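You operate a simulated robot arm through the tools that you are given. There is no shell and no other tool. Be economical: measure what you need, move in short steps, check, and stop when the job is done.

The job below is to be done with a simulated robot arm. You get a single attempt, and the scene is never put back.

TASK
Prime the pump, start it and leave it running at 3 bar.
Fine: open the tank tap first; pump the plunger till the clear bowl is full; set the knob to 3.

Only the result counts: the job must be done as asked and must still hold three seconds after the hand-in. Knocking over, shifting, dropping, spilling or breaking anything else fails it.

THE ROBOT
A 7-joint arm with a two-finger parallel gripper, fixed in place. Base frame: the origin is at the foot of the arm, x ahead of it, y to its left, z up; the work surface is at about z = 1. Units: m, degrees, N and s.
With the tool pointing down near the work surface it reaches from about 0.22 to 0.66 m from the base axis. Its first joint turns from -66.0 to 66.0 degrees. Payload 1.57 kg.
The TCP is the grasp point between the finger pads, 0.03 m short of the fingertips. In the tool frame z runs along the fingers and y along their closing line. The gripper opens to 0.11 m. The fingers are 0.024 m wide and 0.012 m thick; the gripper's body (0.048 by 0.112 m) begins 0.078 m behind the TCP.
Orientation is that of the tool frame in the base frame, as a unit quaternion [w, x, y, z]. With the fingers straight down and closing along the base's y, the tool's x points along the base's -x, its y along +y and its z along -z.

THE INTERFACE
- The arm moves only by the tool move_arm. Its argument "series" is a list of rows, each a list of 7 numbers: the turn, a rotation vector about the tool's x, y, z in degrees, then the shift along the tool's x, y, z in m, then the opening, from 0 (shut) to 1 (fully open). In form: [[ax, ay, az, x, y, z, hand], ...]. A call has 1 to 8 rows; each row shifts and turns the commanded pose from where the row before left it, along the tool's axes as they then stand. Rows are played at 5 a second. More than 0.05 m and 8.6 degrees between two rows, or a gripper value outside its range, and nothing of the call is played. A pose out of reach is approached as far as the arm can. The call stops where the force on the tool passes 90 N (or 10 N more than at its start, if that is more) or the arm is blocked; 0.2 s more then pass. Each finger travels about 0.108 m/s and halts on what it meets, pressing with about 35 N; the grip force reading is that of the motor and also rises with nothing between the fingers. The clock runs only during rows and for 0.2 s after the last one: add rows that do not move to give the fingers time. The reply holds the time, the measured pose of the TCP, the force on the tool along the base axes, the opening and the grip force, in the units named above and with some noise, with the torque about the TCP (base axes, N m) and any sound that the robot's microphone picked up.
- Cameras (640 x 400 px; columns grow to the right, rows downward): "scene" is fixed at [0.1705, -0.3915, 1.4153]; the picture's right is [0.75, -0.66, 0.00], its down [-0.30, -0.34, -0.89] and it looks along [0.59, 0.67, -0.45] (base axes); focal length 289 px, centre (320, 200). "wrist" rides on the gripper at [0.07, 0.016, -0.141] in the tool frame; the picture's right is [-0.23, 0.97, 0.00], its down [-0.86, -0.20, -0.48] and it looks along [-0.47, -0.11, 0.88] (tool axes); focal length 222 px, centre (320, 200). There is no depth. A picture from a camera that has moved, and an enlarged one, comes with that camera's place and axes in the base frame and with its lens.
- get_image(camera): a new picture of that camera. The clock stands still meanwhile.
- close_up(camera, box): a new picture of the part [left, top, right, bottom] of that camera's present view, enlarged. The clock stands still meanwhile.
- finish_job(): hands the job in; it is judged then, once.

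Work in short steps. Places have to be worked out from the pictures, the camera data and where the tool is seen: move nearer, look again, correct. Check each grasp and each placing, and mend what went wrong. You have 120 turns and 84 pictures in all, those below and enlarged ones among them. Open the gripper and draw the arm clear of the work before you hand the job in, unless the task says otherwise; then end with one line.

The tools are called after "Call:" by a JSON object that holds its "api" and its "payload". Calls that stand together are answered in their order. move_arm: Moves the arm, as the interface text tells. Its arguments: {"type":"object","properties":{"series":{"type":"array","items":{"type":"array","items":{"type":"number"}}}},"required":["series"]} The other tools are called the same way: get_image (camera) takes a picture; close_up (camera, box) takes an enlarged picture of a part of a camera's view; finish_job () hands the job in.

At the start:

```text
time: 0.0
position: [0.3566, -0.0551, 1.2939]
tool_rot: [0.001, 0.0, 1.0, 0.001]
force: [0.3, 0.1, 0.8]
ft_torque: [-0.02, 0.01, 0.0]
opening: 0.11
gripper_force: 0.0
```

scene: 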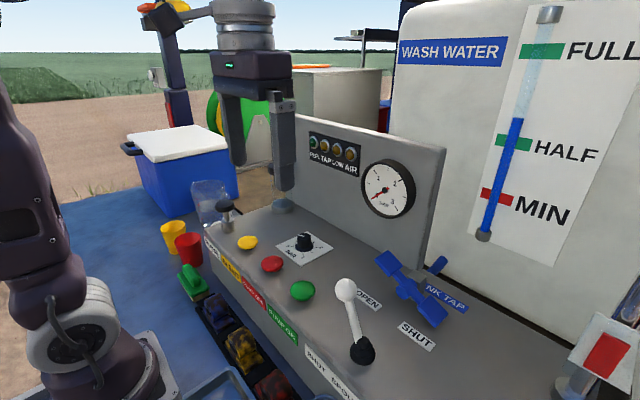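
wrist: 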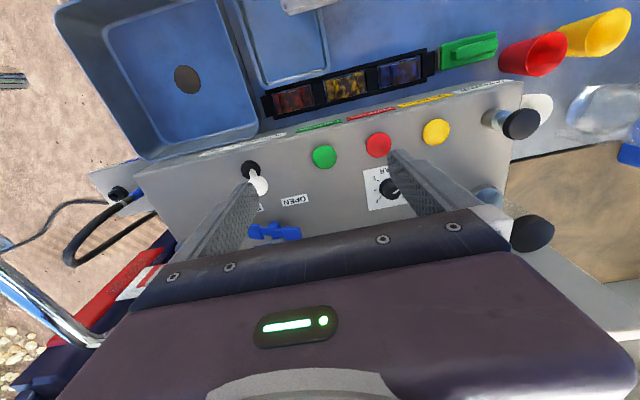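

I see a pump console with a plunger (black knob on the left), buttons yellow/red/green, a pressure knob, a white-ball lever, and a blue tank tap. I'll take close-ups to read the labels.

Call:
{"api": "close_up", "payload": {"camera": "scene", "box": [180, 120, 340, 220]}}

Call:
{"api": "close_up", "payload": {"camera": "scene", "box": [190, 200, 350, 300]}}

Call:
{"api": "close_up", "payload": {"camera": "scene", "box": [280, 230, 500, 390]}}

Call:
{"api": "close_up", "payload": {"camera": "scene", "box": [290, 110, 450, 230]}}

Call:
{"api": "close_up", "payload": {"camera": "scene", "box": [200, 230, 400, 400]}}

```text
4.00 times, centred on (260, 170) of scene
camera zoom: at [0.1705, -0.3915, 1.4153], right [0.75, -0.66, 0.0], down [-0.3, -0.34, -0.89], along [0.59, 0.67, -0.45], focal length 1157 px, centre (560, 320)
```

zoom: 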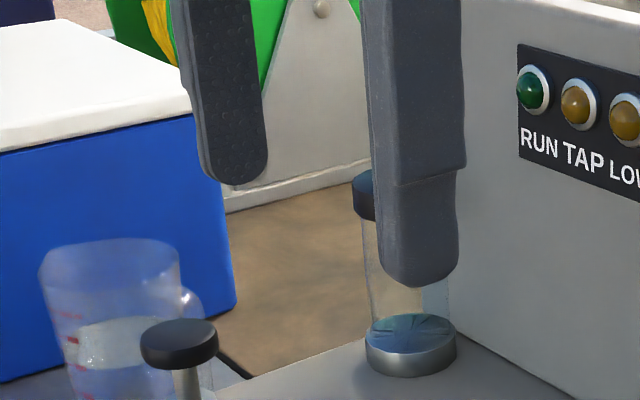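

```text
4.00 times, centred on (270, 250) of scene
camera zoom: at [0.1705, -0.3915, 1.4153], right [0.75, -0.66, 0.0], down [-0.3, -0.34, -0.89], along [0.59, 0.67, -0.45], focal length 1157 px, centre (520, 0)
```

zoom: 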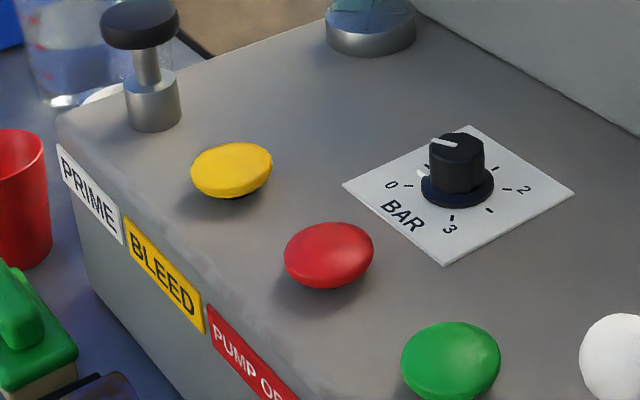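

```text
2.50 times, centred on (390, 310) of scene
camera zoom: at [0.1705, -0.3915, 1.4153], right [0.75, -0.66, 0.0], down [-0.3, -0.34, -0.89], along [0.59, 0.67, -0.45], focal length 723 px, centre (145, -75)
```

zoom: 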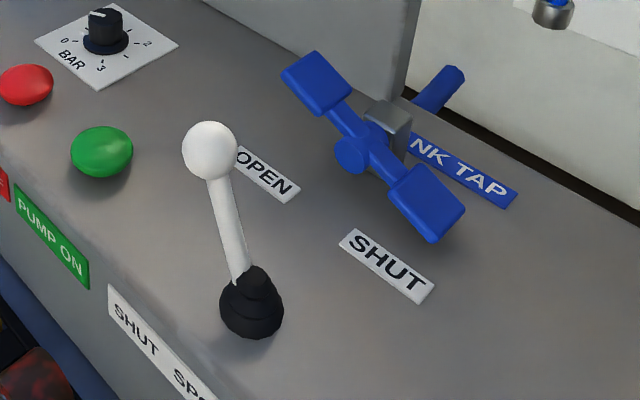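

```text
3.33 times, centred on (370, 170) of scene
camera zoom: at [0.1705, -0.3915, 1.4153], right [0.75, -0.66, 0.0], down [-0.3, -0.34, -0.89], along [0.59, 0.67, -0.45], focal length 964 px, centre (153, 300)
```

zoom: 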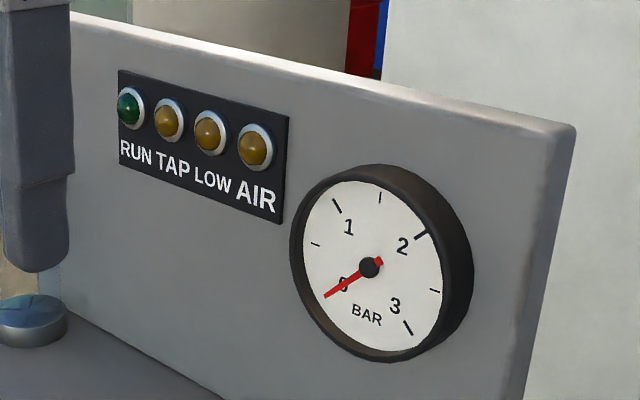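

```text
2.35 times, centred on (300, 315) of scene
camera zoom: at [0.1705, -0.3915, 1.4153], right [0.75, -0.66, 0.0], down [-0.3, -0.34, -0.89], along [0.59, 0.67, -0.45], focal length 680 px, centre (367, -71)
```

zoom: 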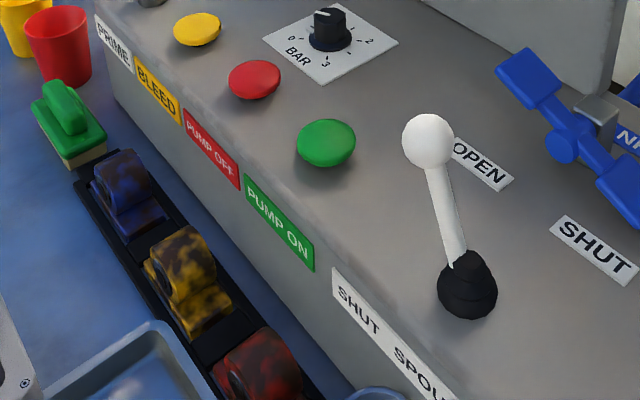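

By triangulating I get: panel at z≈1.0, buttons at x≈0.415 (green y −0.06, red 0.04, yellow 0.145), plunger (0.417, 0.25) with its top at about 1.077, knob (0.505, 0.05), tap hub (0.53, −0.205). I move above the tap for a better look.

Call:
{"api": "move_arm", "payload": {"series": [[0, 0, 0, -0.02, -0.036, 0.008, 1], [0, 0, 0, -0.02, -0.036, 0.008, 1], [0, 0, 0, -0.02, -0.036, 0.008, 1], [0, 0, 0, -0.02, -0.036, 0.008, 1], [0, 0, 0, 0, 0, 0, 1]]}}

Call:
{"api": "get_image", "payload": {"camera": "wrist"}}

Call:
{"api": "get_image", "payload": {"camera": "scene"}}

```text
time: 1.2
position: [0.4368, -0.1998, 1.2613]
tool_rot: [0.0, 0.0, 1.0, 0.0]
force: [0.4, -0.4, 0.6]
ft_torque: [-0.01, 0.02, -0.04]
opening: 0.1101
gripper_force: 0.1
```

```text
76 pictures are left
camera wrist: at [0.3663, -0.1824, 1.4028], right [0.23, 0.97, 0.0], down [0.86, -0.2, 0.48], along [0.47, -0.11, -0.88], focal length 222 px, centre (320, 200)
```

wrist: 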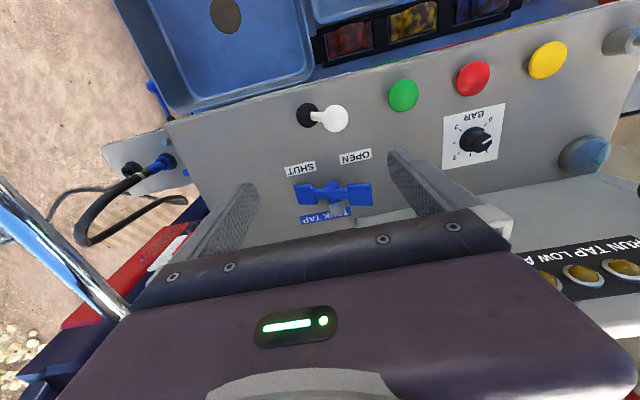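

```text
75 pictures are left
```

scene: 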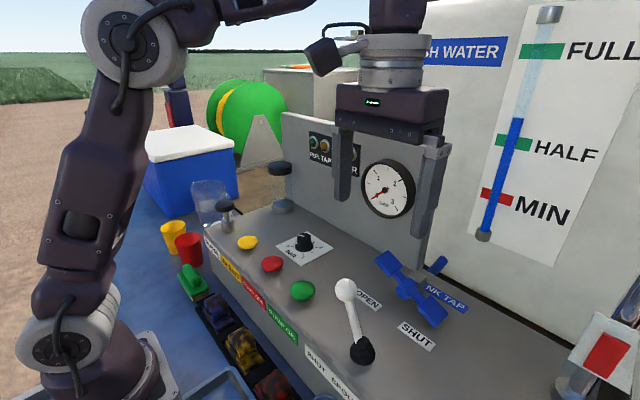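

Call:
{"api": "close_up", "payload": {"camera": "wrist", "box": [270, 140, 400, 230]}}

Call:
{"api": "close_up", "payload": {"camera": "scene", "box": [350, 230, 480, 340]}}

Call:
{"api": "close_up", "payload": {"camera": "scene", "box": [210, 150, 310, 220]}}

```text
4.44 times, centred on (335, 185) of wrist
camera zoom: at [0.3663, -0.1824, 1.4028], right [0.23, 0.97, 0.0], down [0.86, -0.2, 0.48], along [0.47, -0.11, -0.88], focal length 987 px, centre (253, 267)
```

zoom: 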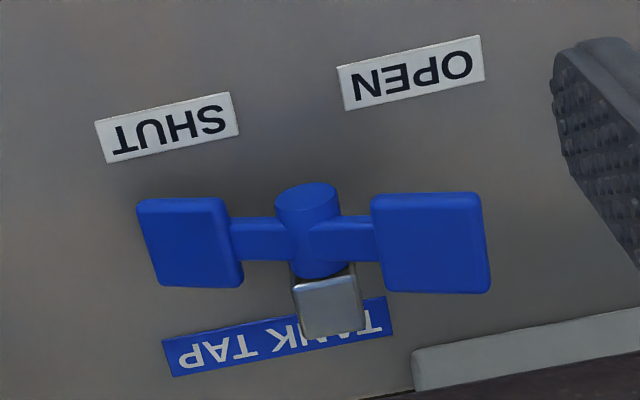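

```text
3.64 times, centred on (415, 285) of scene
camera zoom: at [0.1705, -0.3915, 1.4153], right [0.75, -0.66, 0.0], down [-0.3, -0.34, -0.89], along [0.59, 0.67, -0.45], focal length 1052 px, centre (-26, -109)
```

zoom: 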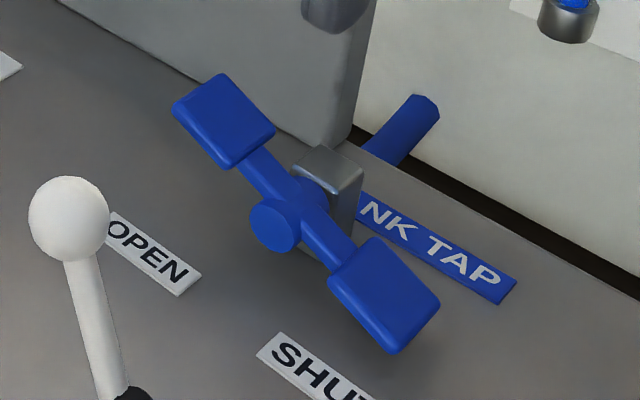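

```text
5.71 times, centred on (260, 185) of scene
camera zoom: at [0.1705, -0.3915, 1.4153], right [0.75, -0.66, 0.0], down [-0.3, -0.34, -0.89], along [0.59, 0.67, -0.45], focal length 1652 px, centre (663, 286)
```

zoom: 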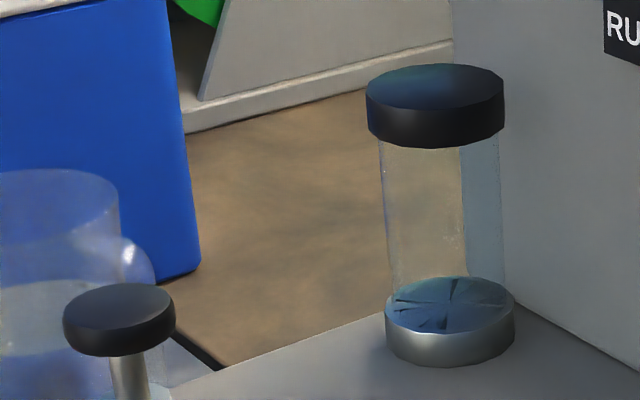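

The tap is a paddle that rocks about an x-axis. Its SHUT side (y≈−0.253, z 1.026) is down and its OPEN side (y≈−0.156, z 1.071) is up, so I'll press the OPEN paddle down with closed fingers. First I hover above it.

Call:
{"api": "move_arm", "payload": {"series": [[0, 0, 0, -0.0275, 0.01, 0.03, 0], [0, 0, 0, -0.0275, 0.01, 0.03, 0], [0, 0, 0, -0.0275, 0.01, 0.03, 0], [0, 0, 0, -0.0275, 0.01, 0.03, 0], [0, 0, 0, 0, 0, 0, 0]]}}

Call:
{"api": "get_image", "payload": {"camera": "scene"}}

Call:
{"api": "get_image", "payload": {"camera": "wrist"}}

```text
time: 2.4
position: [0.5466, -0.1583, 1.1402]
tool_rot: [0.0, 0.0, 1.0, 0.0]
force: [0.8, -0.1, 0.3]
ft_torque: [0.04, 0.01, 0.01]
opening: 0.0002
gripper_force: 21.1
```

```text
71 pictures are left
```

scene: 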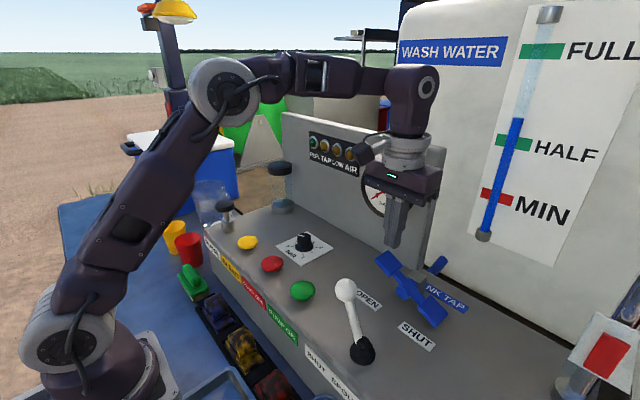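

```text
70 pictures are left
camera wrist: at [0.4773, -0.1423, 1.2819], right [0.23, 0.97, 0.0], down [0.86, -0.2, 0.48], along [0.47, -0.11, -0.88], focal length 222 px, centre (320, 200)
```

wrist: 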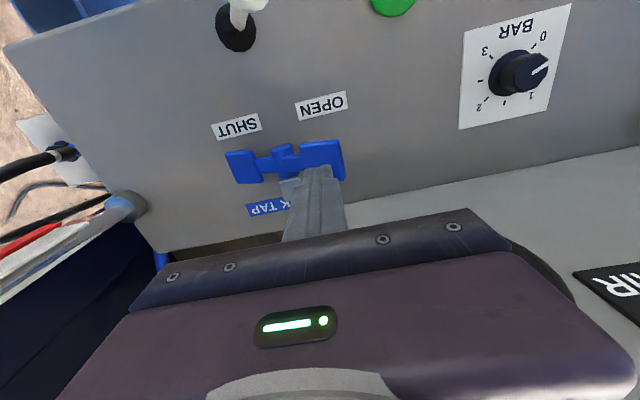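

The fingertips are above the OPEN paddle. Pressing down in small steps.

Call:
{"api": "move_arm", "payload": {"series": [[0, 0, 0, 0, 0, 0.02, 0], [0, 0, 0, 0, 0, 0.015, 0], [0, 0, 0, 0, 0, 0.012, 0], [0, 0, 0, 0, 0, 0.012, 0], [0, 0, 0, 0, 0, 0.012, 0], [0, 0, 0, 0, 0, 0.008, 0]]}}

Call:
{"api": "get_image", "payload": {"camera": "scene"}}

Call:
{"api": "get_image", "payload": {"camera": "wrist"}}

```text
time: 3.8
position: [0.5462, -0.158, 1.0686]
tool_rot: [0.005, 0.0, 1.0, -0.002]
force: [-13.5, 9.9, 83.0]
ft_torque: [-0.17, 1.3, -0.17]
opening: 0.0
gripper_force: 21.2
```

```text
69 pictures are left
```

scene: 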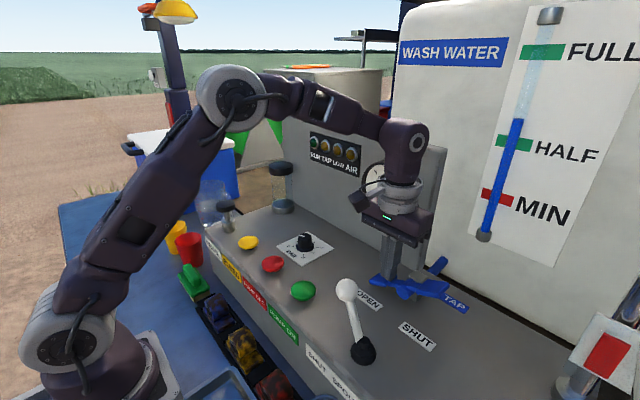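

```text
68 pictures are left
camera wrist: at [0.4751, -0.1417, 1.2089], right [0.23, 0.97, 0.0], down [0.85, -0.2, 0.49], along [0.47, -0.11, -0.87], focal length 222 px, centre (320, 200)
```

wrist: 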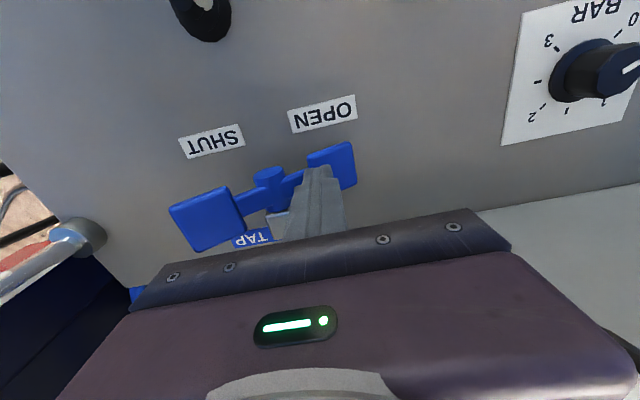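

The paddle swung and has now met a firm stop at 83 N. I back off straight up and check its position.

Call:
{"api": "move_arm", "payload": {"series": [[0, 0, 0, 0, 0, -0.03, 0], [0, 0, 0, 0, 0, -0.05, 0], [0, 0, 0, 0, 0, -0.05, 0], [0, 0, 0, 0.04, 0, 0, 0], [0, 0, 0, 0, 0, 0, 0]]}}

Call:
{"api": "close_up", "payload": {"camera": "scene", "box": [350, 230, 480, 340]}}

Call:
{"api": "close_up", "payload": {"camera": "scene", "box": [290, 120, 430, 220]}}

Call:
{"api": "get_image", "payload": {"camera": "wrist"}}

```text
time: 5.0
position: [0.5065, -0.1583, 1.1932]
tool_rot: [0.0, -0.001, 1.0, 0.0]
force: [0.2, 0.4, 0.2]
ft_torque: [0.01, 0.0, 0.02]
opening: 0.0
gripper_force: 21.5
```

```text
3.64 times, centred on (415, 285) of scene
camera zoom: at [0.1705, -0.3915, 1.4153], right [0.75, -0.66, 0.0], down [-0.3, -0.34, -0.89], along [0.59, 0.67, -0.45], focal length 1052 px, centre (-26, -109)
```

zoom: 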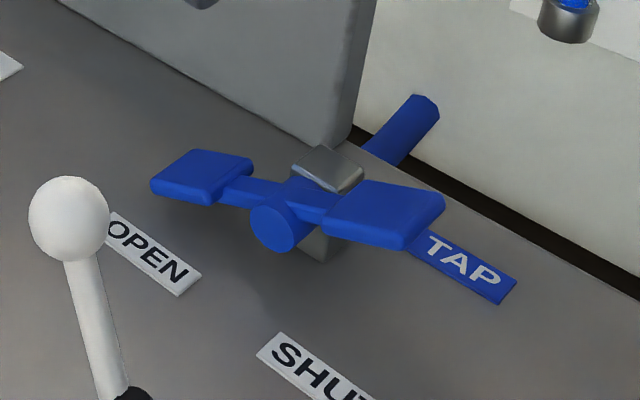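

```text
4.00 times, centred on (360, 170) of scene
camera zoom: at [0.1705, -0.3915, 1.4153], right [0.75, -0.66, 0.0], down [-0.3, -0.34, -0.89], along [0.59, 0.67, -0.45], focal length 1157 px, centre (160, 320)
```

zoom: 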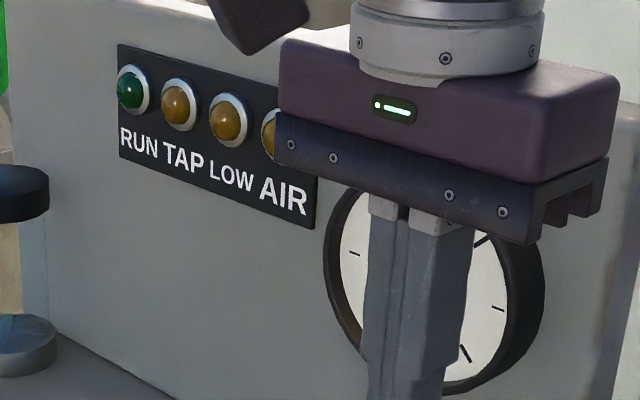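

```text
65 pictures are left
camera wrist: at [0.436, -0.1423, 1.3341], right [0.23, 0.97, 0.0], down [0.86, -0.2, 0.48], along [0.47, -0.11, -0.88], focal length 222 px, centre (320, 200)
```

wrist: 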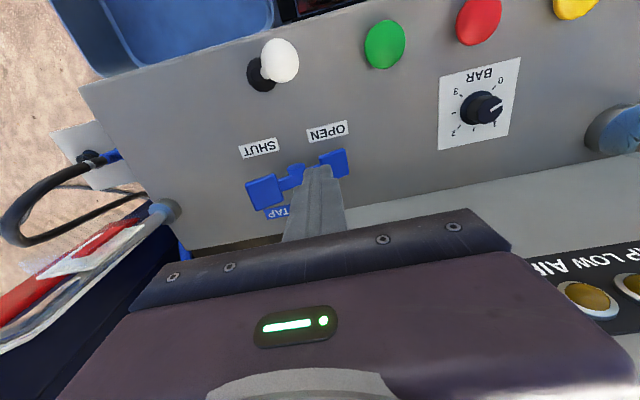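

The tap now tilts equally far the other way, so it is at its OPEN stop. Next I move towards the plunger at (0.417, 0.25), keeping high.

Call:
{"api": "move_arm", "payload": {"series": [[0, 0, 0, 0.011, 0.045, 0, 0], [0, 0, 0, 0.011, 0.045, 0, 0], [0, 0, 0, 0.011, 0.045, 0, 0], [0, 0, 0, 0.011, 0.045, 0, 0], [0, 0, 0, 0.011, 0.045, 0, 0], [0, 0, 0, 0.011, 0.045, 0, 0], [0, 0, 0, 0.011, 0.045, 0, 0], [0, 0, 0, 0.011, 0.045, 0, 0]]}}

Call:
{"api": "get_image", "payload": {"camera": "wrist"}}

Call:
{"api": "close_up", "payload": {"camera": "scene", "box": [290, 110, 450, 230]}}

```text
time: 6.8
position: [0.4178, 0.2003, 1.1919]
tool_rot: [-0.001, 0.0, 1.0, -0.001]
force: [-0.3, 0.3, -0.4]
ft_torque: [-0.04, -0.03, 0.01]
opening: 0.0001
gripper_force: 21.1
```

```text
64 pictures are left
camera wrist: at [0.3483, 0.2175, 1.3336], right [0.23, 0.97, 0.0], down [0.85, -0.2, 0.48], along [0.47, -0.11, -0.88], focal length 222 px, centre (320, 200)
```

wrist: 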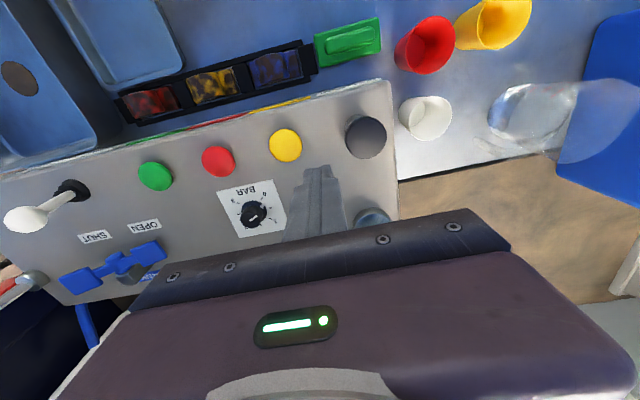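

```text
3.33 times, centred on (370, 170) of scene
camera zoom: at [0.1705, -0.3915, 1.4153], right [0.75, -0.66, 0.0], down [-0.3, -0.34, -0.89], along [0.59, 0.67, -0.45], focal length 964 px, centre (153, 300)
```

zoom: 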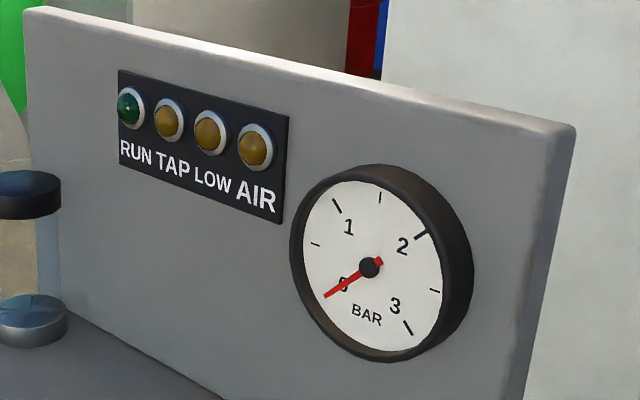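

The plunger cap confirms at about (0.418, 0.253), top ≈1.075. I position over it and press gently.

Call:
{"api": "move_arm", "payload": {"series": [[0, 0, 0, 0, 0.026, 0, 0], [0, 0, 0, 0, 0.026, 0, 0], [0, 0, 0, 0, 0, 0.035, 0], [0, 0, 0, 0, 0, 0.035, 0], [0, 0, 0, 0, 0, 0.012, 0], [0, 0, 0, 0, 0, 0.012, 0], [0, 0, 0, 0, 0, 0.008, 0]]}}

Call:
{"api": "get_image", "payload": {"camera": "wrist"}}

Call:
{"api": "close_up", "payload": {"camera": "scene", "box": [190, 140, 320, 240]}}

```text
time: 8.4
position: [0.4189, 0.253, 1.0915]
tool_rot: [0.001, 0.0, 1.0, 0.0]
force: [2.8, -0.3, 5.0]
ft_torque: [-0.02, -0.02, 0.0]
opening: 0.0
gripper_force: 21.7
```

```text
62 pictures are left
camera wrist: at [0.3486, 0.2696, 1.2326], right [0.23, 0.97, 0.0], down [0.85, -0.2, 0.48], along [0.47, -0.11, -0.88], focal length 222 px, centre (320, 200)
```

wrist: 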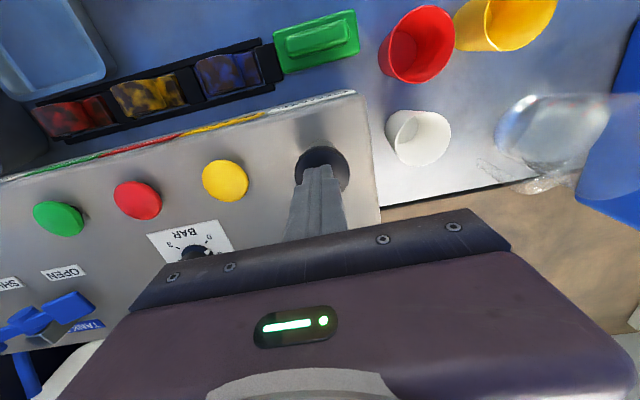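

```text
4.00 times, centred on (255, 190) of scene
camera zoom: at [0.1705, -0.3916, 1.4153], right [0.75, -0.66, 0.0], down [-0.3, -0.34, -0.89], along [0.59, 0.67, -0.45], focal length 1157 px, centre (580, 240)
```

zoom: 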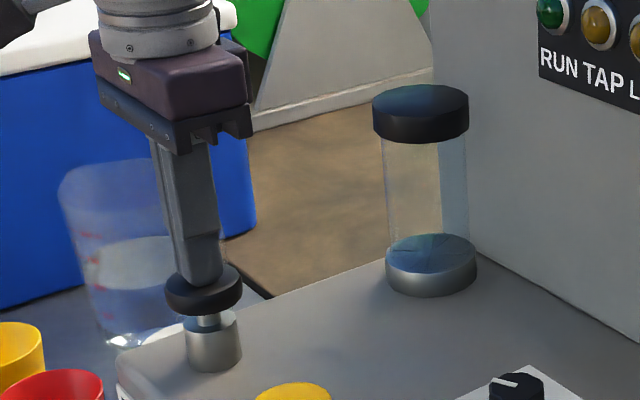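

The plunger moves under about 5 N. I press it to the bottom, then lift to see whether it springs back.

Call:
{"api": "move_arm", "payload": {"series": [[0, 0, 0, 0, 0, 0.008, 0], [0, 0, 0, 0, 0, 0.006, 0], [0, 0, 0, 0, 0, 0.004, 0], [0, 0, 0, 0, 0, 0, 0]]}}

Call:
{"api": "close_up", "payload": {"camera": "scene", "box": [190, 140, 320, 240]}}

Call:
{"api": "move_arm", "payload": {"series": [[0, 0, 0, 0, 0, -0.025, 0], [0, 0, 0, 0, 0, -0.035, 0], [0, 0, 0, 0, 0, 0, 0]]}}

Call:
{"api": "close_up", "payload": {"camera": "scene", "box": [190, 140, 320, 240]}}

```text
time: 9.1
position: [0.4188, 0.2532, 1.0821]
tool_rot: [0.004, -0.001, 1.0, 0.003]
force: [-12.0, -8.2, 26.9]
ft_torque: [-0.33, 0.65, 0.07]
opening: 0.0002
gripper_force: 21.6
stopped in row 3: the force on the tool passed its limit at 104 N (the readings are from after the stop); the commanded pose is now the measured one
```

```text
4.00 times, centred on (255, 190) of scene
camera zoom: at [0.1698, -0.392, 1.4153], right [0.75, -0.66, 0.0], down [-0.3, -0.34, -0.89], along [0.59, 0.67, -0.45], focal length 1157 px, centre (580, 240)
```

zoom: 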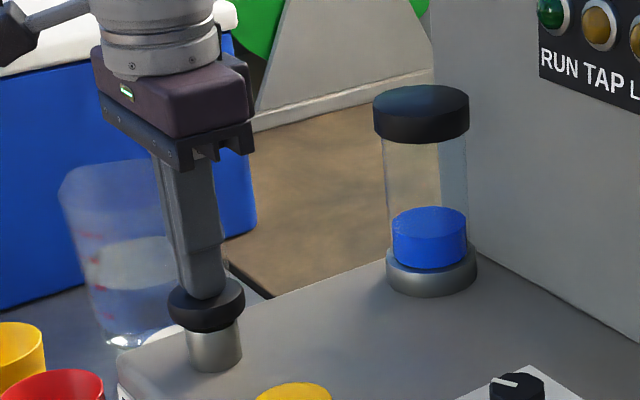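

```text
time: 9.9
position: [0.4196, 0.2544, 1.139]
tool_rot: [0.004, 0.001, 1.0, 0.002]
force: [-0.4, -0.1, 0.6]
ft_torque: [0.02, 0.01, -0.02]
opening: 0.0
gripper_force: 21.4
```

```text
4.00 times, centred on (255, 190) of scene
camera zoom: at [0.1705, -0.3915, 1.4153], right [0.75, -0.66, 0.0], down [-0.3, -0.34, -0.89], along [0.59, 0.67, -0.45], focal length 1157 px, centre (580, 240)
```

zoom: 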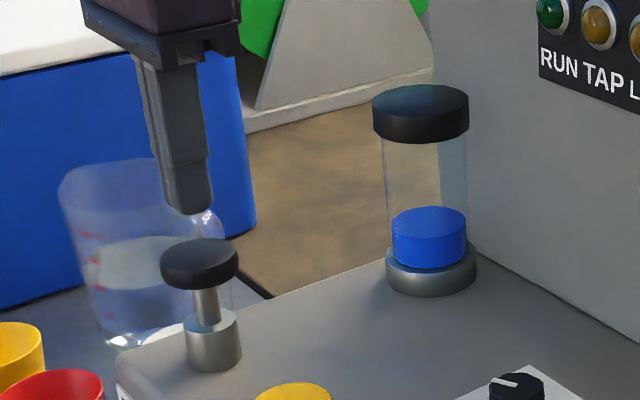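

The plunger springs back, and one stroke filled roughly a quarter of the bowl. I repeat a stroke with a softer bottom.

Call:
{"api": "move_arm", "payload": {"series": [[0, 0, 0, 0, 0, 0.03, 0], [0, 0, 0, 0, 0, 0.018, 0], [0, 0, 0, 0, 0, 0.006, 0], [0, 0, 0, 0, 0, 0.002, 0], [0, 0, 0, 0, 0, -0.02, 0], [0, 0, 0, 0, 0, -0.036, 0], [0, 0, 0, 0, 0, 0, 0]]}}

Call:
{"api": "close_up", "payload": {"camera": "scene", "box": [190, 140, 320, 240]}}

```text
time: 11.5
position: [0.4197, 0.2538, 1.1396]
tool_rot: [0.005, 0.0, 1.0, 0.003]
force: [0.0, 1.1, 0.1]
ft_torque: [0.01, -0.01, -0.01]
opening: 0.0
gripper_force: 20.9
```

```text
4.00 times, centred on (255, 190) of scene
camera zoom: at [0.1705, -0.3915, 1.4153], right [0.75, -0.66, 0.0], down [-0.3, -0.34, -0.89], along [0.59, 0.67, -0.45], focal length 1157 px, centre (580, 240)
```

zoom: 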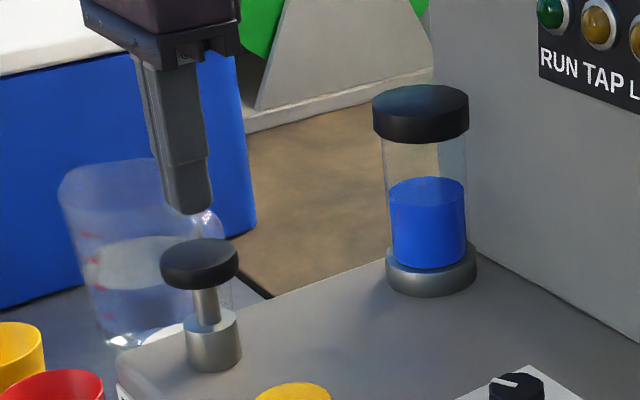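

The stroke worked and the level is now about half. I repeat it.

Call:
{"api": "move_arm", "payload": {"series": [[0, 0, 0, 0, 0, 0.03, 0], [0, 0, 0, 0, 0, 0.018, 0], [0, 0, 0, 0, 0, 0.006, 0], [0, 0, 0, 0, 0, 0.002, 0], [0, 0, 0, 0, 0, -0.02, 0], [0, 0, 0, 0, 0, -0.036, 0], [0, 0, 0, 0, 0, 0, 0]]}}

Call:
{"api": "close_up", "payload": {"camera": "scene", "box": [190, 140, 320, 240]}}

```text
time: 13.1
position: [0.4197, 0.2538, 1.1412]
tool_rot: [0.004, 0.0, 1.0, 0.002]
force: [1.1, -0.6, -1.1]
ft_torque: [-0.03, -0.02, -0.01]
opening: 0.0
gripper_force: 21.3
```

```text
4.00 times, centred on (255, 190) of scene
camera zoom: at [0.1705, -0.3915, 1.4153], right [0.75, -0.66, 0.0], down [-0.3, -0.34, -0.89], along [0.59, 0.67, -0.45], focal length 1157 px, centre (580, 240)
```

zoom: 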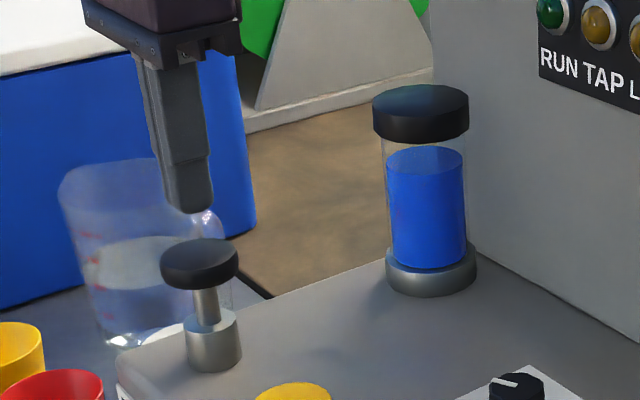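

About three quarters full, so one more stroke.

Call:
{"api": "move_arm", "payload": {"series": [[0, 0, 0, 0, 0, 0.03, 0], [0, 0, 0, 0, 0, 0.018, 0], [0, 0, 0, 0, 0, 0.006, 0], [0, 0, 0, 0, 0, 0.002, 0], [0, 0, 0, 0, 0, -0.02, 0], [0, 0, 0, 0, 0, -0.036, 0], [0, 0, 0, 0, 0, 0, 0]]}}

Call:
{"api": "close_up", "payload": {"camera": "scene", "box": [190, 140, 320, 240]}}

Call:
{"api": "close_up", "payload": {"camera": "scene", "box": [290, 110, 450, 230]}}

```text
time: 14.7
position: [0.4193, 0.2524, 1.1414]
tool_rot: [0.005, 0.0, 1.0, 0.002]
force: [-0.1, -0.2, 1.7]
ft_torque: [-0.01, 0.02, -0.02]
opening: 0.0
gripper_force: 21.3
```

```text
4.00 times, centred on (255, 190) of scene
camera zoom: at [0.1705, -0.3915, 1.4153], right [0.75, -0.66, 0.0], down [-0.3, -0.34, -0.89], along [0.59, 0.67, -0.45], focal length 1157 px, centre (580, 240)
```

zoom: 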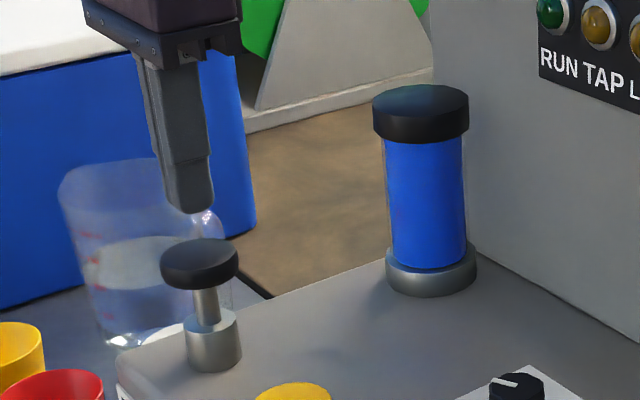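

```text
3.33 times, centred on (370, 170) of scene
camera zoom: at [0.1705, -0.3915, 1.4153], right [0.75, -0.66, 0.0], down [-0.3, -0.34, -0.89], along [0.59, 0.67, -0.45], focal length 964 px, centre (153, 300)
```

zoom: 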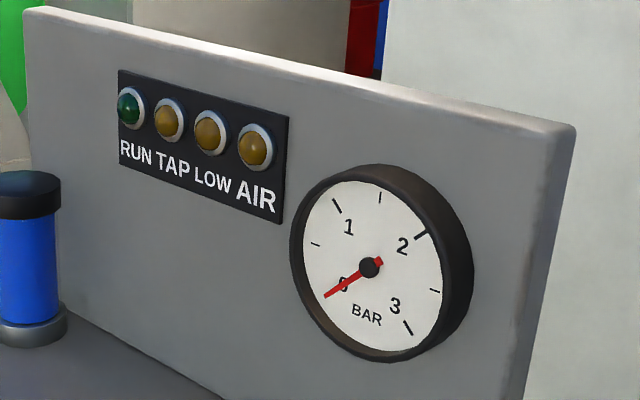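

The bowl is full. Now I move above the green PUMP ON button at (0.415, −0.063); the lever ball (y≈−0.17) stays clear of the gripper body.

Call:
{"api": "move_arm", "payload": {"series": [[0, 0, 0, 0.0005, -0.0395, 0, 0], [0, 0, 0, 0.0005, -0.0395, 0, 0], [0, 0, 0, 0.0005, -0.0395, 0, 0], [0, 0, 0, 0.0005, -0.0395, 0, 0], [0, 0, 0, 0.0005, -0.0395, 0, 0], [0, 0, 0, 0.0005, -0.0395, 0, 0], [0, 0, 0, 0.0005, -0.0395, 0, 0], [0, 0, 0, 0.0005, -0.0395, 0, 0]]}}

Call:
{"api": "get_image", "payload": {"camera": "wrist"}}

Call:
{"api": "get_image", "payload": {"camera": "scene"}}

```text
time: 16.5
position: [0.4147, -0.0628, 1.139]
tool_rot: [0.005, -0.001, 1.0, 0.003]
force: [-0.2, -0.6, -0.2]
ft_torque: [-0.01, -0.01, 0.02]
opening: 0.0001
gripper_force: 21.2
```

```text
54 pictures are left
camera wrist: at [0.3434, -0.047, 1.2793], right [0.23, 0.97, 0.01], down [0.85, -0.2, 0.49], along [0.47, -0.1, -0.87], focal length 222 px, centre (320, 200)
```

wrist: 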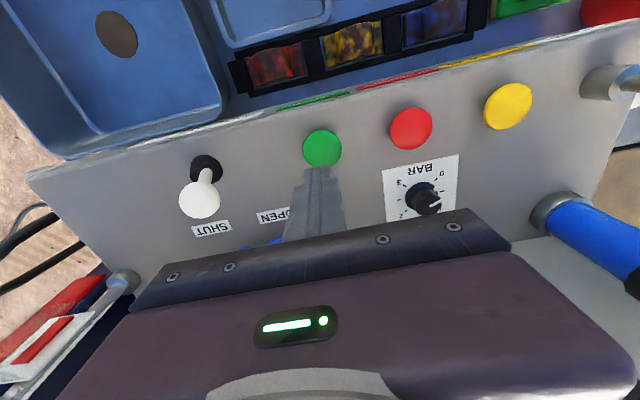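

```text
53 pictures are left
```

scene: 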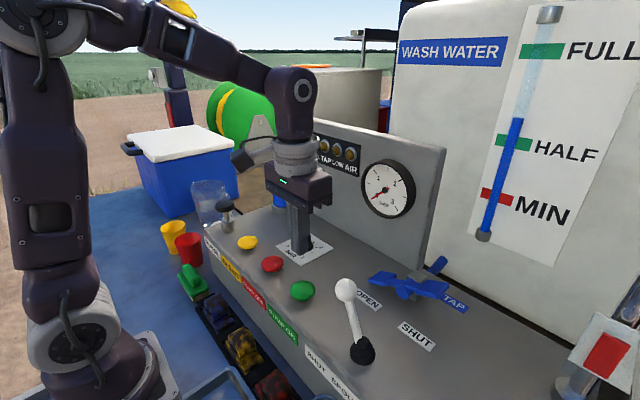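

Aligned over the green button. I descend and press gently.

Call:
{"api": "move_arm", "payload": {"series": [[0, 0, 0, 0, 0, 0.04, 0], [0, 0, 0, 0, 0, 0.035, 0], [0, 0, 0, 0, 0, 0.006, 0], [0, 0, 0, 0, 0, 0.005, 0], [0, 0, 0, 0, 0, 0.003, 0], [0, 0, 0, 0, 0, 0, 0]]}}

Call:
{"api": "get_image", "payload": {"camera": "wrist"}}

Call:
{"api": "close_up", "payload": {"camera": "scene", "box": [250, 110, 450, 310]}}

```text
time: 17.9
position: [0.4159, -0.0624, 1.0498]
tool_rot: [0.005, 0.0, 1.0, 0.002]
force: [1.2, -1.4, 1.9]
ft_torque: [-0.06, 0.04, 0.04]
opening: 0.0002
gripper_force: 21.2
```

```text
52 pictures are left
camera wrist: at [0.3448, -0.0462, 1.1907], right [0.23, 0.97, 0.01], down [0.85, -0.2, 0.49], along [0.47, -0.1, -0.87], focal length 222 px, centre (320, 200)
```

wrist: 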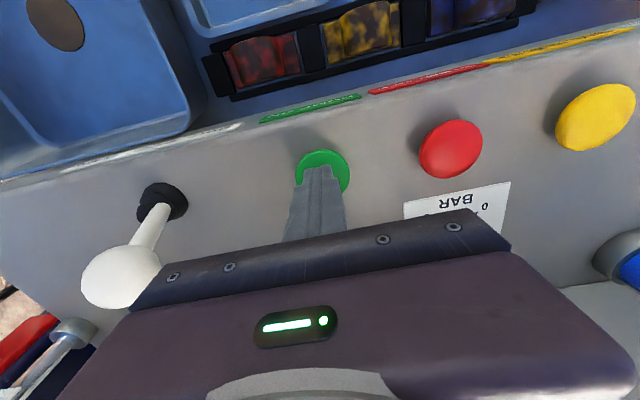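

```text
2.00 times, centred on (350, 210) of scene
camera zoom: at [0.1705, -0.3915, 1.4153], right [0.75, -0.66, 0.0], down [-0.3, -0.34, -0.89], along [0.59, 0.67, -0.45], focal length 578 px, centre (260, 180)
```

zoom: 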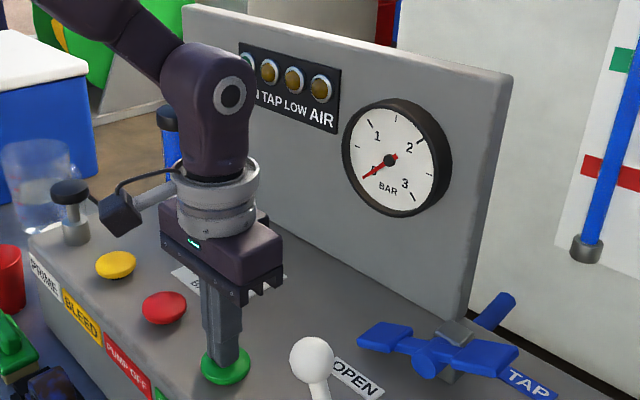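

Barely touching (≈2 N), and nothing is running yet, so I press further in small steps.

Call:
{"api": "move_arm", "payload": {"series": [[0, 0, 0, 0, 0, 0.003, 0], [0, 0, 0, 0, 0, 0.003, 0], [0, 0, 0, 0, 0, 0.003, 0], [0, 0, 0, 0, 0, 0, 0]]}}

Call:
{"api": "close_up", "payload": {"camera": "scene", "box": [250, 110, 450, 310]}}

```text
time: 18.7
position: [0.416, -0.0614, 1.047]
tool_rot: [0.007, 0.0, 1.0, 0.003]
force: [-12.6, 5.3, 30.9]
ft_torque: [0.08, 0.74, -0.12]
opening: 0.0002
gripper_force: 21.3
heard: click
stopped in row 3: the force on the tool passed its limit at 106 N (the readings are from after the stop); the commanded pose is now the measured one
```

```text
2.00 times, centred on (350, 210) of scene
camera zoom: at [0.1697, -0.3913, 1.4155], right [0.75, -0.66, 0.0], down [-0.3, -0.34, -0.89], along [0.59, 0.67, -0.45], focal length 578 px, centre (260, 180)
```

zoom: 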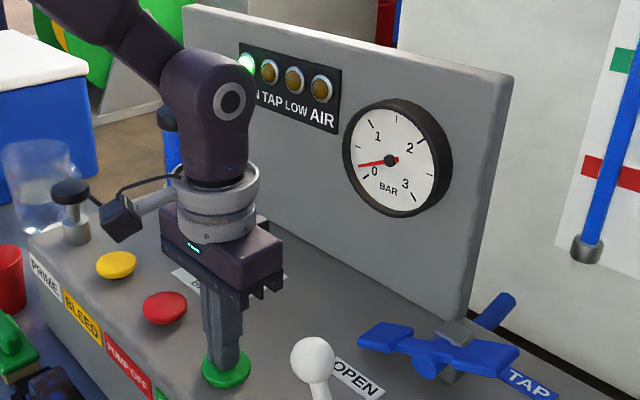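

A click, the RUN lamp is lit and the gauge is rising. I lift off and move to view the knob.

Call:
{"api": "move_arm", "payload": {"series": [[0, 0, 0, 0, 0, -0.02, 0], [0, 0, 0, 0, 0, -0.05, 0], [0, 0, 0, 0, 0, -0.05, 0], [0, 0, 0, 0, 0.035, -0.03, 0], [0, 0, 0, 0, 0.04, 0, 0.5], [0, 0, 0, 0, 0.035, 0, 0.7], [0, 0, 0, 0, 0, 0, 0.7]]}}

Call:
{"api": "get_image", "payload": {"camera": "wrist"}}

Call:
{"api": "close_up", "payload": {"camera": "scene", "box": [270, 120, 450, 270]}}

```text
time: 20.3
position: [0.414, 0.048, 1.1946]
tool_rot: [0.008, -0.001, 1.0, 0.003]
force: [0.1, 0.3, 0.5]
ft_torque: [0.0, -0.01, 0.06]
opening: 0.0771
gripper_force: 0.2
```

```text
49 pictures are left
camera wrist: at [0.3428, 0.0631, 1.3359], right [0.23, 0.97, 0.01], down [0.85, -0.2, 0.49], along [0.48, -0.1, -0.87], focal length 222 px, centre (320, 200)
```

wrist: 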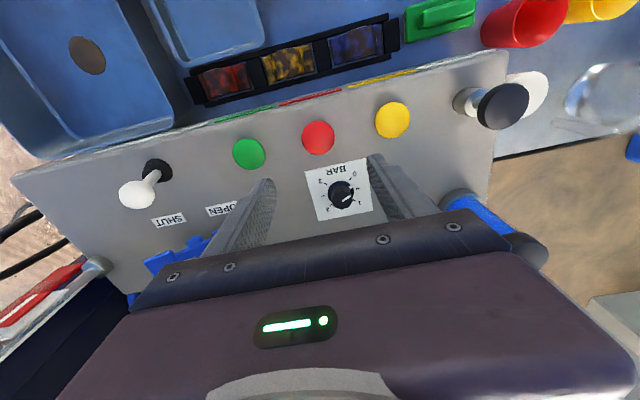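

```text
2.67 times, centred on (360, 195) of scene
camera zoom: at [0.1705, -0.3915, 1.4153], right [0.75, -0.66, 0.0], down [-0.3, -0.34, -0.89], along [0.59, 0.67, -0.45], focal length 771 px, centre (213, 213)
```

zoom: 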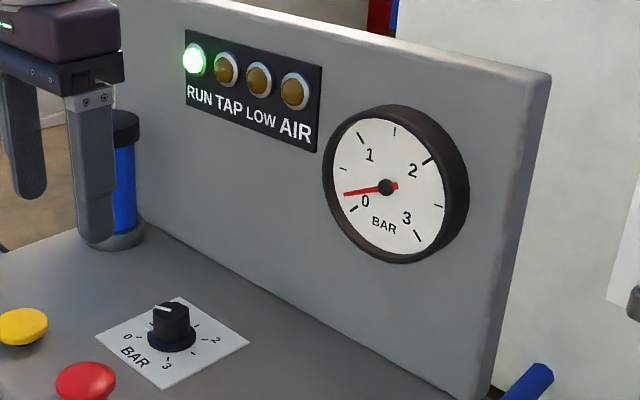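

Call:
{"api": "close_up", "payload": {"camera": "wrist", "box": [296, 150, 384, 222]}}

Call:
{"api": "close_up", "payload": {"camera": "scene", "box": [272, 220, 336, 270]}}

```text
5.56 times, centred on (340, 186) of wrist
camera zoom: at [0.3428, 0.0631, 1.3359], right [0.23, 0.97, 0.01], down [0.85, -0.2, 0.49], along [0.48, -0.1, -0.87], focal length 1234 px, centre (209, 278)
```

zoom: 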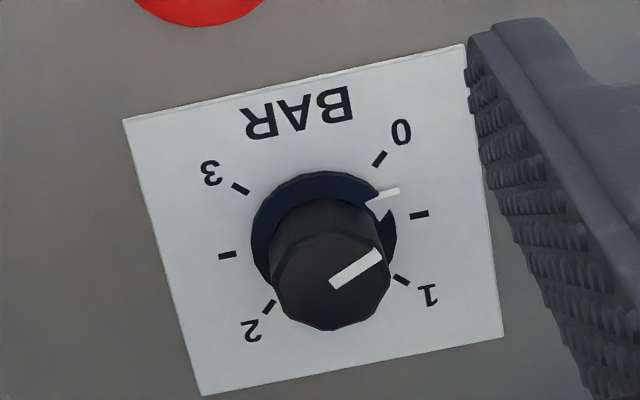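

```text
8.00 times, centred on (304, 245) of scene
camera zoom: at [0.1705, -0.3915, 1.4153], right [0.75, -0.66, 0.0], down [-0.3, -0.34, -0.89], along [0.59, 0.67, -0.45], focal length 2313 px, centre (448, -160)
```

zoom: 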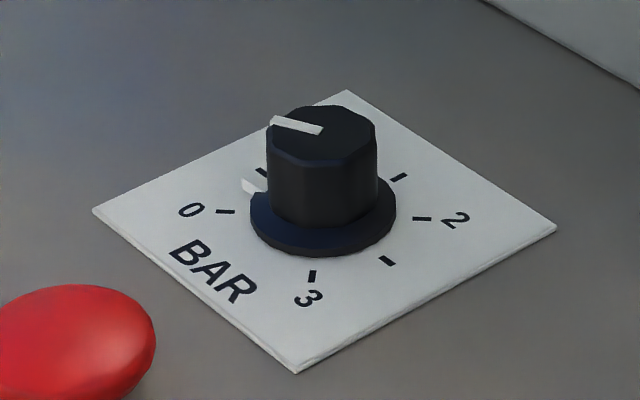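

The dial runs 0→3 clockwise over 270° (90° per bar), and the pointer is at about 0.25, which matches the gauge. So I need about 247° clockwise, done in two grasps. I centre above the knob at (0.517, 0.059) and check the alignment.

Call:
{"api": "move_arm", "payload": {"series": [[0, 0, 0, -0.034, 0.004, 0.03, 0.5], [0, 0, 0, -0.034, 0.004, 0.03, 0.5], [0, 0, 0, -0.035, 0.003, 0.03, 0.5], [0, 0, 0, 0, 0, 0, 0.5]]}}

Call:
{"api": "get_image", "payload": {"camera": "wrist"}}

Call:
{"api": "get_image", "payload": {"camera": "scene"}}

```text
time: 21.3
position: [0.5182, 0.0588, 1.1076]
tool_rot: [0.008, 0.0, 1.0, 0.002]
force: [0.3, 0.7, 0.4]
ft_torque: [0.01, 0.0, 0.01]
opening: 0.0545
gripper_force: 0.0
```

```text
45 pictures are left
camera wrist: at [0.4458, 0.0743, 1.2477], right [0.23, 0.97, 0.01], down [0.85, -0.2, 0.49], along [0.48, -0.1, -0.87], focal length 222 px, centre (320, 200)
```

wrist: 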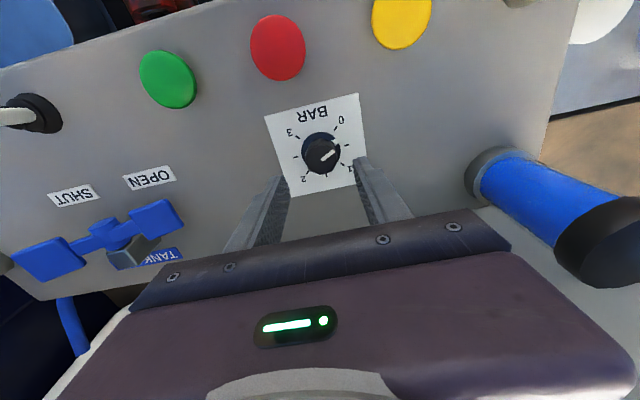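

```text
44 pictures are left
```

scene: 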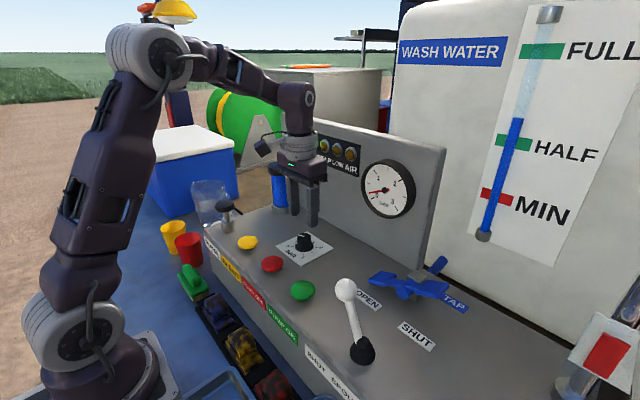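

The knob appears a few mm nearer the robot and to +y of the tool axis. I correct that and go down to just above the knob top.

Call:
{"api": "move_arm", "payload": {"series": [[0, 0, 0, 0.0035, 0.003, 0.015, 0.5], [0, 0, 0, 0, 0, 0.012, 0.5], [0, 0, 0, 0, 0, 0, 0.5]]}}

Call:
{"api": "close_up", "payload": {"camera": "wrist", "box": [240, 90, 400, 200]}}

Call:
{"api": "close_up", "payload": {"camera": "scene", "box": [260, 190, 350, 270]}}

```text
time: 22.1
position: [0.5165, 0.0633, 1.0796]
tool_rot: [0.008, 0.0, 1.0, 0.002]
force: [-0.5, -0.2, 0.6]
ft_torque: [0.02, -0.02, 0.01]
opening: 0.055
gripper_force: 0.2
```

```text
3.64 times, centred on (320, 145) of wrist
camera zoom: at [0.4436, 0.0777, 1.2204], right [0.23, 0.97, 0.01], down [0.85, -0.2, 0.49], along [0.48, -0.1, -0.87], focal length 808 px, centre (320, 400)
```

zoom: 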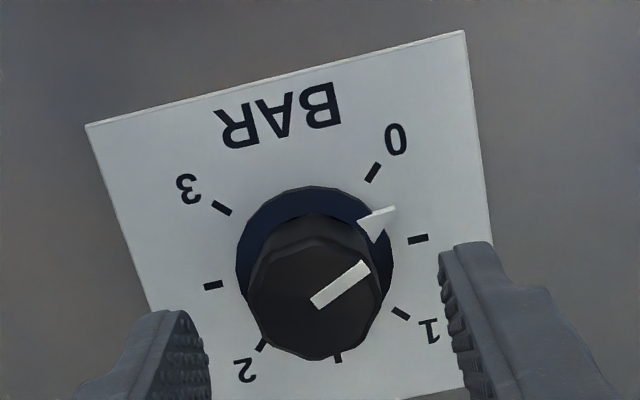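

```text
5.00 times, centred on (305, 230) of scene
camera zoom: at [0.1705, -0.3915, 1.4153], right [0.75, -0.66, 0.0], down [-0.3, -0.34, -0.89], along [0.59, 0.67, -0.45], focal length 1446 px, centre (395, 50)
```

zoom: 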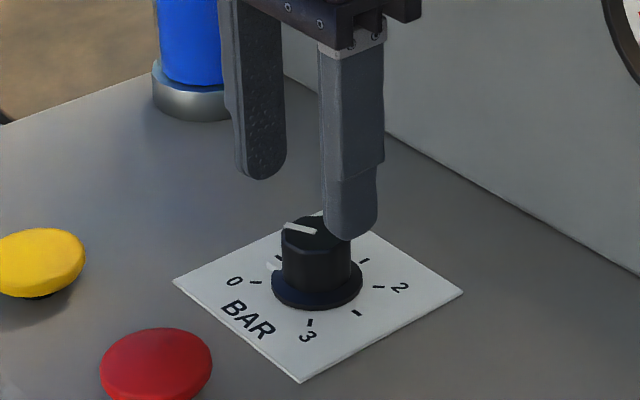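

Well centred, within 2 mm, and the knob is about 32 mm across. I shift −2 mm in y and pre-rotate the tool −60° above the knob.

Call:
{"api": "move_arm", "payload": {"series": [[0, 0, -8.5, 0, -0.0015, 0, 0.5], [0, 0, -8.5, 0, 0, 0, 0.5], [0, 0, -8.5, 0, 0, 0, 0.5], [0, 0, -8.5, 0, 0, 0, 0.5], [0, 0, -8.5, 0, 0, 0, 0.5], [0, 0, -8.5, 0, 0, 0, 0.5], [0, 0, -8.5, 0, 0, 0, 0.5], [0, 0, 0, 0, 0, 0, 0.5]]}}

Call:
{"api": "get_image", "payload": {"camera": "wrist"}}

```text
time: 23.9
position: [0.5166, 0.0596, 1.0802]
tool_rot: [0.007, -0.497, 0.868, -0.002]
force: [-0.4, -0.4, -0.1]
ft_torque: [0.02, 0.03, -0.02]
opening: 0.0552
gripper_force: 0.1
```

```text
41 pictures are left
camera wrist: at [0.4646, 0.0077, 1.2206], right [-0.73, 0.69, -0.01], down [0.6, 0.63, 0.49], along [0.34, 0.35, -0.87], focal length 222 px, centre (320, 200)
```

wrist: 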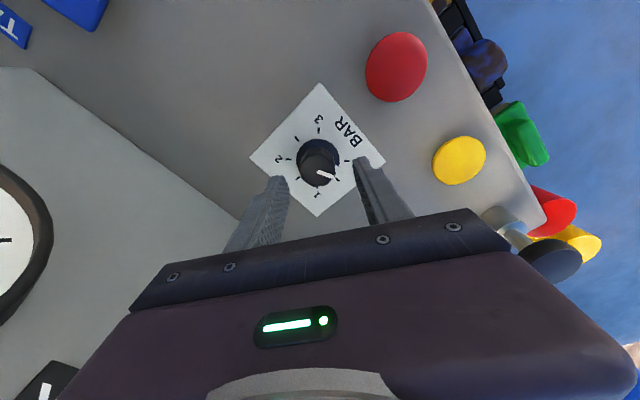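

Still centred after the rotation. I descend to grip the upper ~16 mm of the knob and close.

Call:
{"api": "move_arm", "payload": {"series": [[0, 0, 0, 0, 0, 0.015, 0.5], [0, 0, 0, 0, 0, 0.015, 0.5], [0, 0, 0, 0, 0, 0, 0.5], [0, 0, 0, 0, 0, 0, 0.2], [0, 0, 0, 0, 0, 0, 0.2], [0, 0, 0, 0, 0, 0, 0.2]]}}

Call:
{"api": "get_image", "payload": {"camera": "wrist"}}

```text
time: 25.3
position: [0.517, 0.0592, 1.0507]
tool_rot: [0.009, -0.496, 0.868, -0.002]
force: [14.0, -10.5, -4.2]
ft_torque: [-0.19, -0.14, -0.03]
opening: 0.037
gripper_force: 8.4
```

```text
40 pictures are left
camera wrist: at [0.4655, 0.0074, 1.1909], right [-0.72, 0.69, -0.01], down [0.6, 0.63, 0.49], along [0.34, 0.35, -0.87], focal length 222 px, centre (320, 200)
```

wrist: 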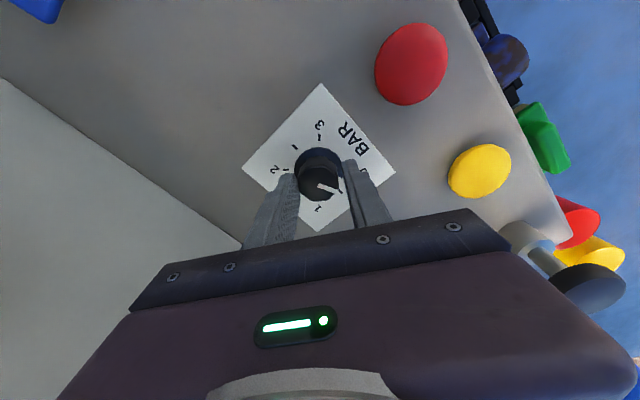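

The grip opening is 37 mm with a side force of about 17 N along the tool's −y, so the knob sits slightly to that side. I shift −2 mm and close fully.

Call:
{"api": "move_arm", "payload": {"series": [[0, 0, 0, 0, -0.0015, 0, 0.2], [0, 0, 0, 0, 0, 0, 0], [0, 0, 0, 0, 0, 0, 0]]}}

```text
time: 26.1
position: [0.5193, 0.0585, 1.0513]
tool_rot: [0.009, -0.496, 0.868, -0.002]
force: [18.8, -8.0, -1.9]
ft_torque: [0.11, -0.24, -0.03]
opening: 0.0335
gripper_force: 41.0
```

Call:
{"api": "move_arm", "payload": {"series": [[0, 0, 0, 0, -0.002, 0, 0], [0, 0, 0, 0, 0, 0, 0]]}}

```text
time: 26.7
position: [0.5203, 0.0595, 1.051]
tool_rot: [0.007, -0.496, 0.868, -0.002]
force: [6.4, -2.3, 7.5]
ft_torque: [0.58, 0.05, 0.01]
opening: 0.0337
gripper_force: 41.3
```

The side force has dropped and the knob is gripped firmly. Now I turn it +60° clockwise and check.

Call:
{"api": "move_arm", "payload": {"series": [[0, 0, 7, 0, 0, 0, 0], [0, 0, 7, 0, 0, 0, 0], [0, 0, 7, 0, 0, 0, 0], [0, 0, 7, 0, 0, 0, 0], [0, 0, 7, 0, 0, 0, 0], [0, 0, 7, 0, 0, 0, 0], [0, 0, 7, 0, 0, 0, 0], [0, 0, 7, 0, 0, 0, 0]]}}

Call:
{"api": "close_up", "payload": {"camera": "scene", "box": [270, 120, 450, 270]}}

Call:
{"api": "close_up", "payload": {"camera": "wrist", "box": [240, 90, 400, 200]}}

```text
time: 28.5
position: [0.5183, 0.0604, 1.0507]
tool_rot: [0.008, -0.03, 1.0, 0.003]
force: [-9.0, 14.5, 11.1]
ft_torque: [0.19, -0.65, 0.05]
opening: 0.0336
gripper_force: 41.0
```

```text
2.67 times, centred on (360, 195) of scene
camera zoom: at [0.17, -0.3911, 1.4155], right [0.75, -0.66, 0.0], down [-0.3, -0.34, -0.89], along [0.59, 0.67, -0.45], focal length 771 px, centre (213, 213)
```

zoom: 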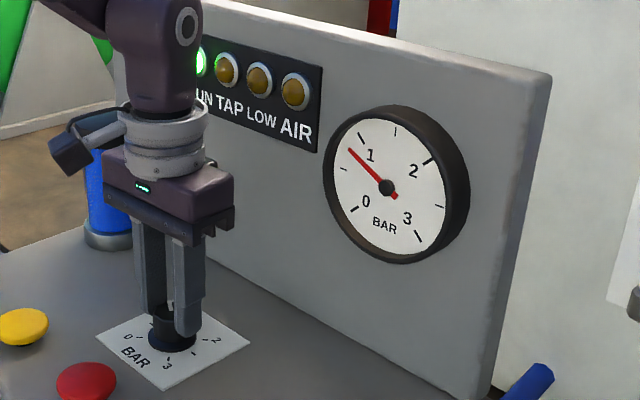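

```text
3.64 times, centred on (320, 145) of wrist
camera zoom: at [0.446, 0.0712, 1.1907], right [0.17, 0.99, 0.01], down [0.86, -0.15, 0.49], along [0.48, -0.08, -0.87], focal length 808 px, centre (320, 400)
```

zoom: 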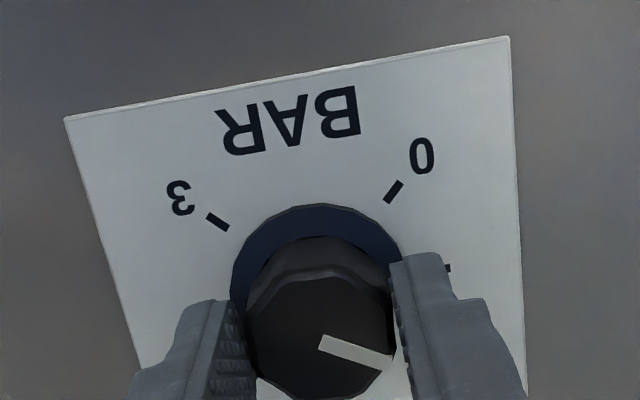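

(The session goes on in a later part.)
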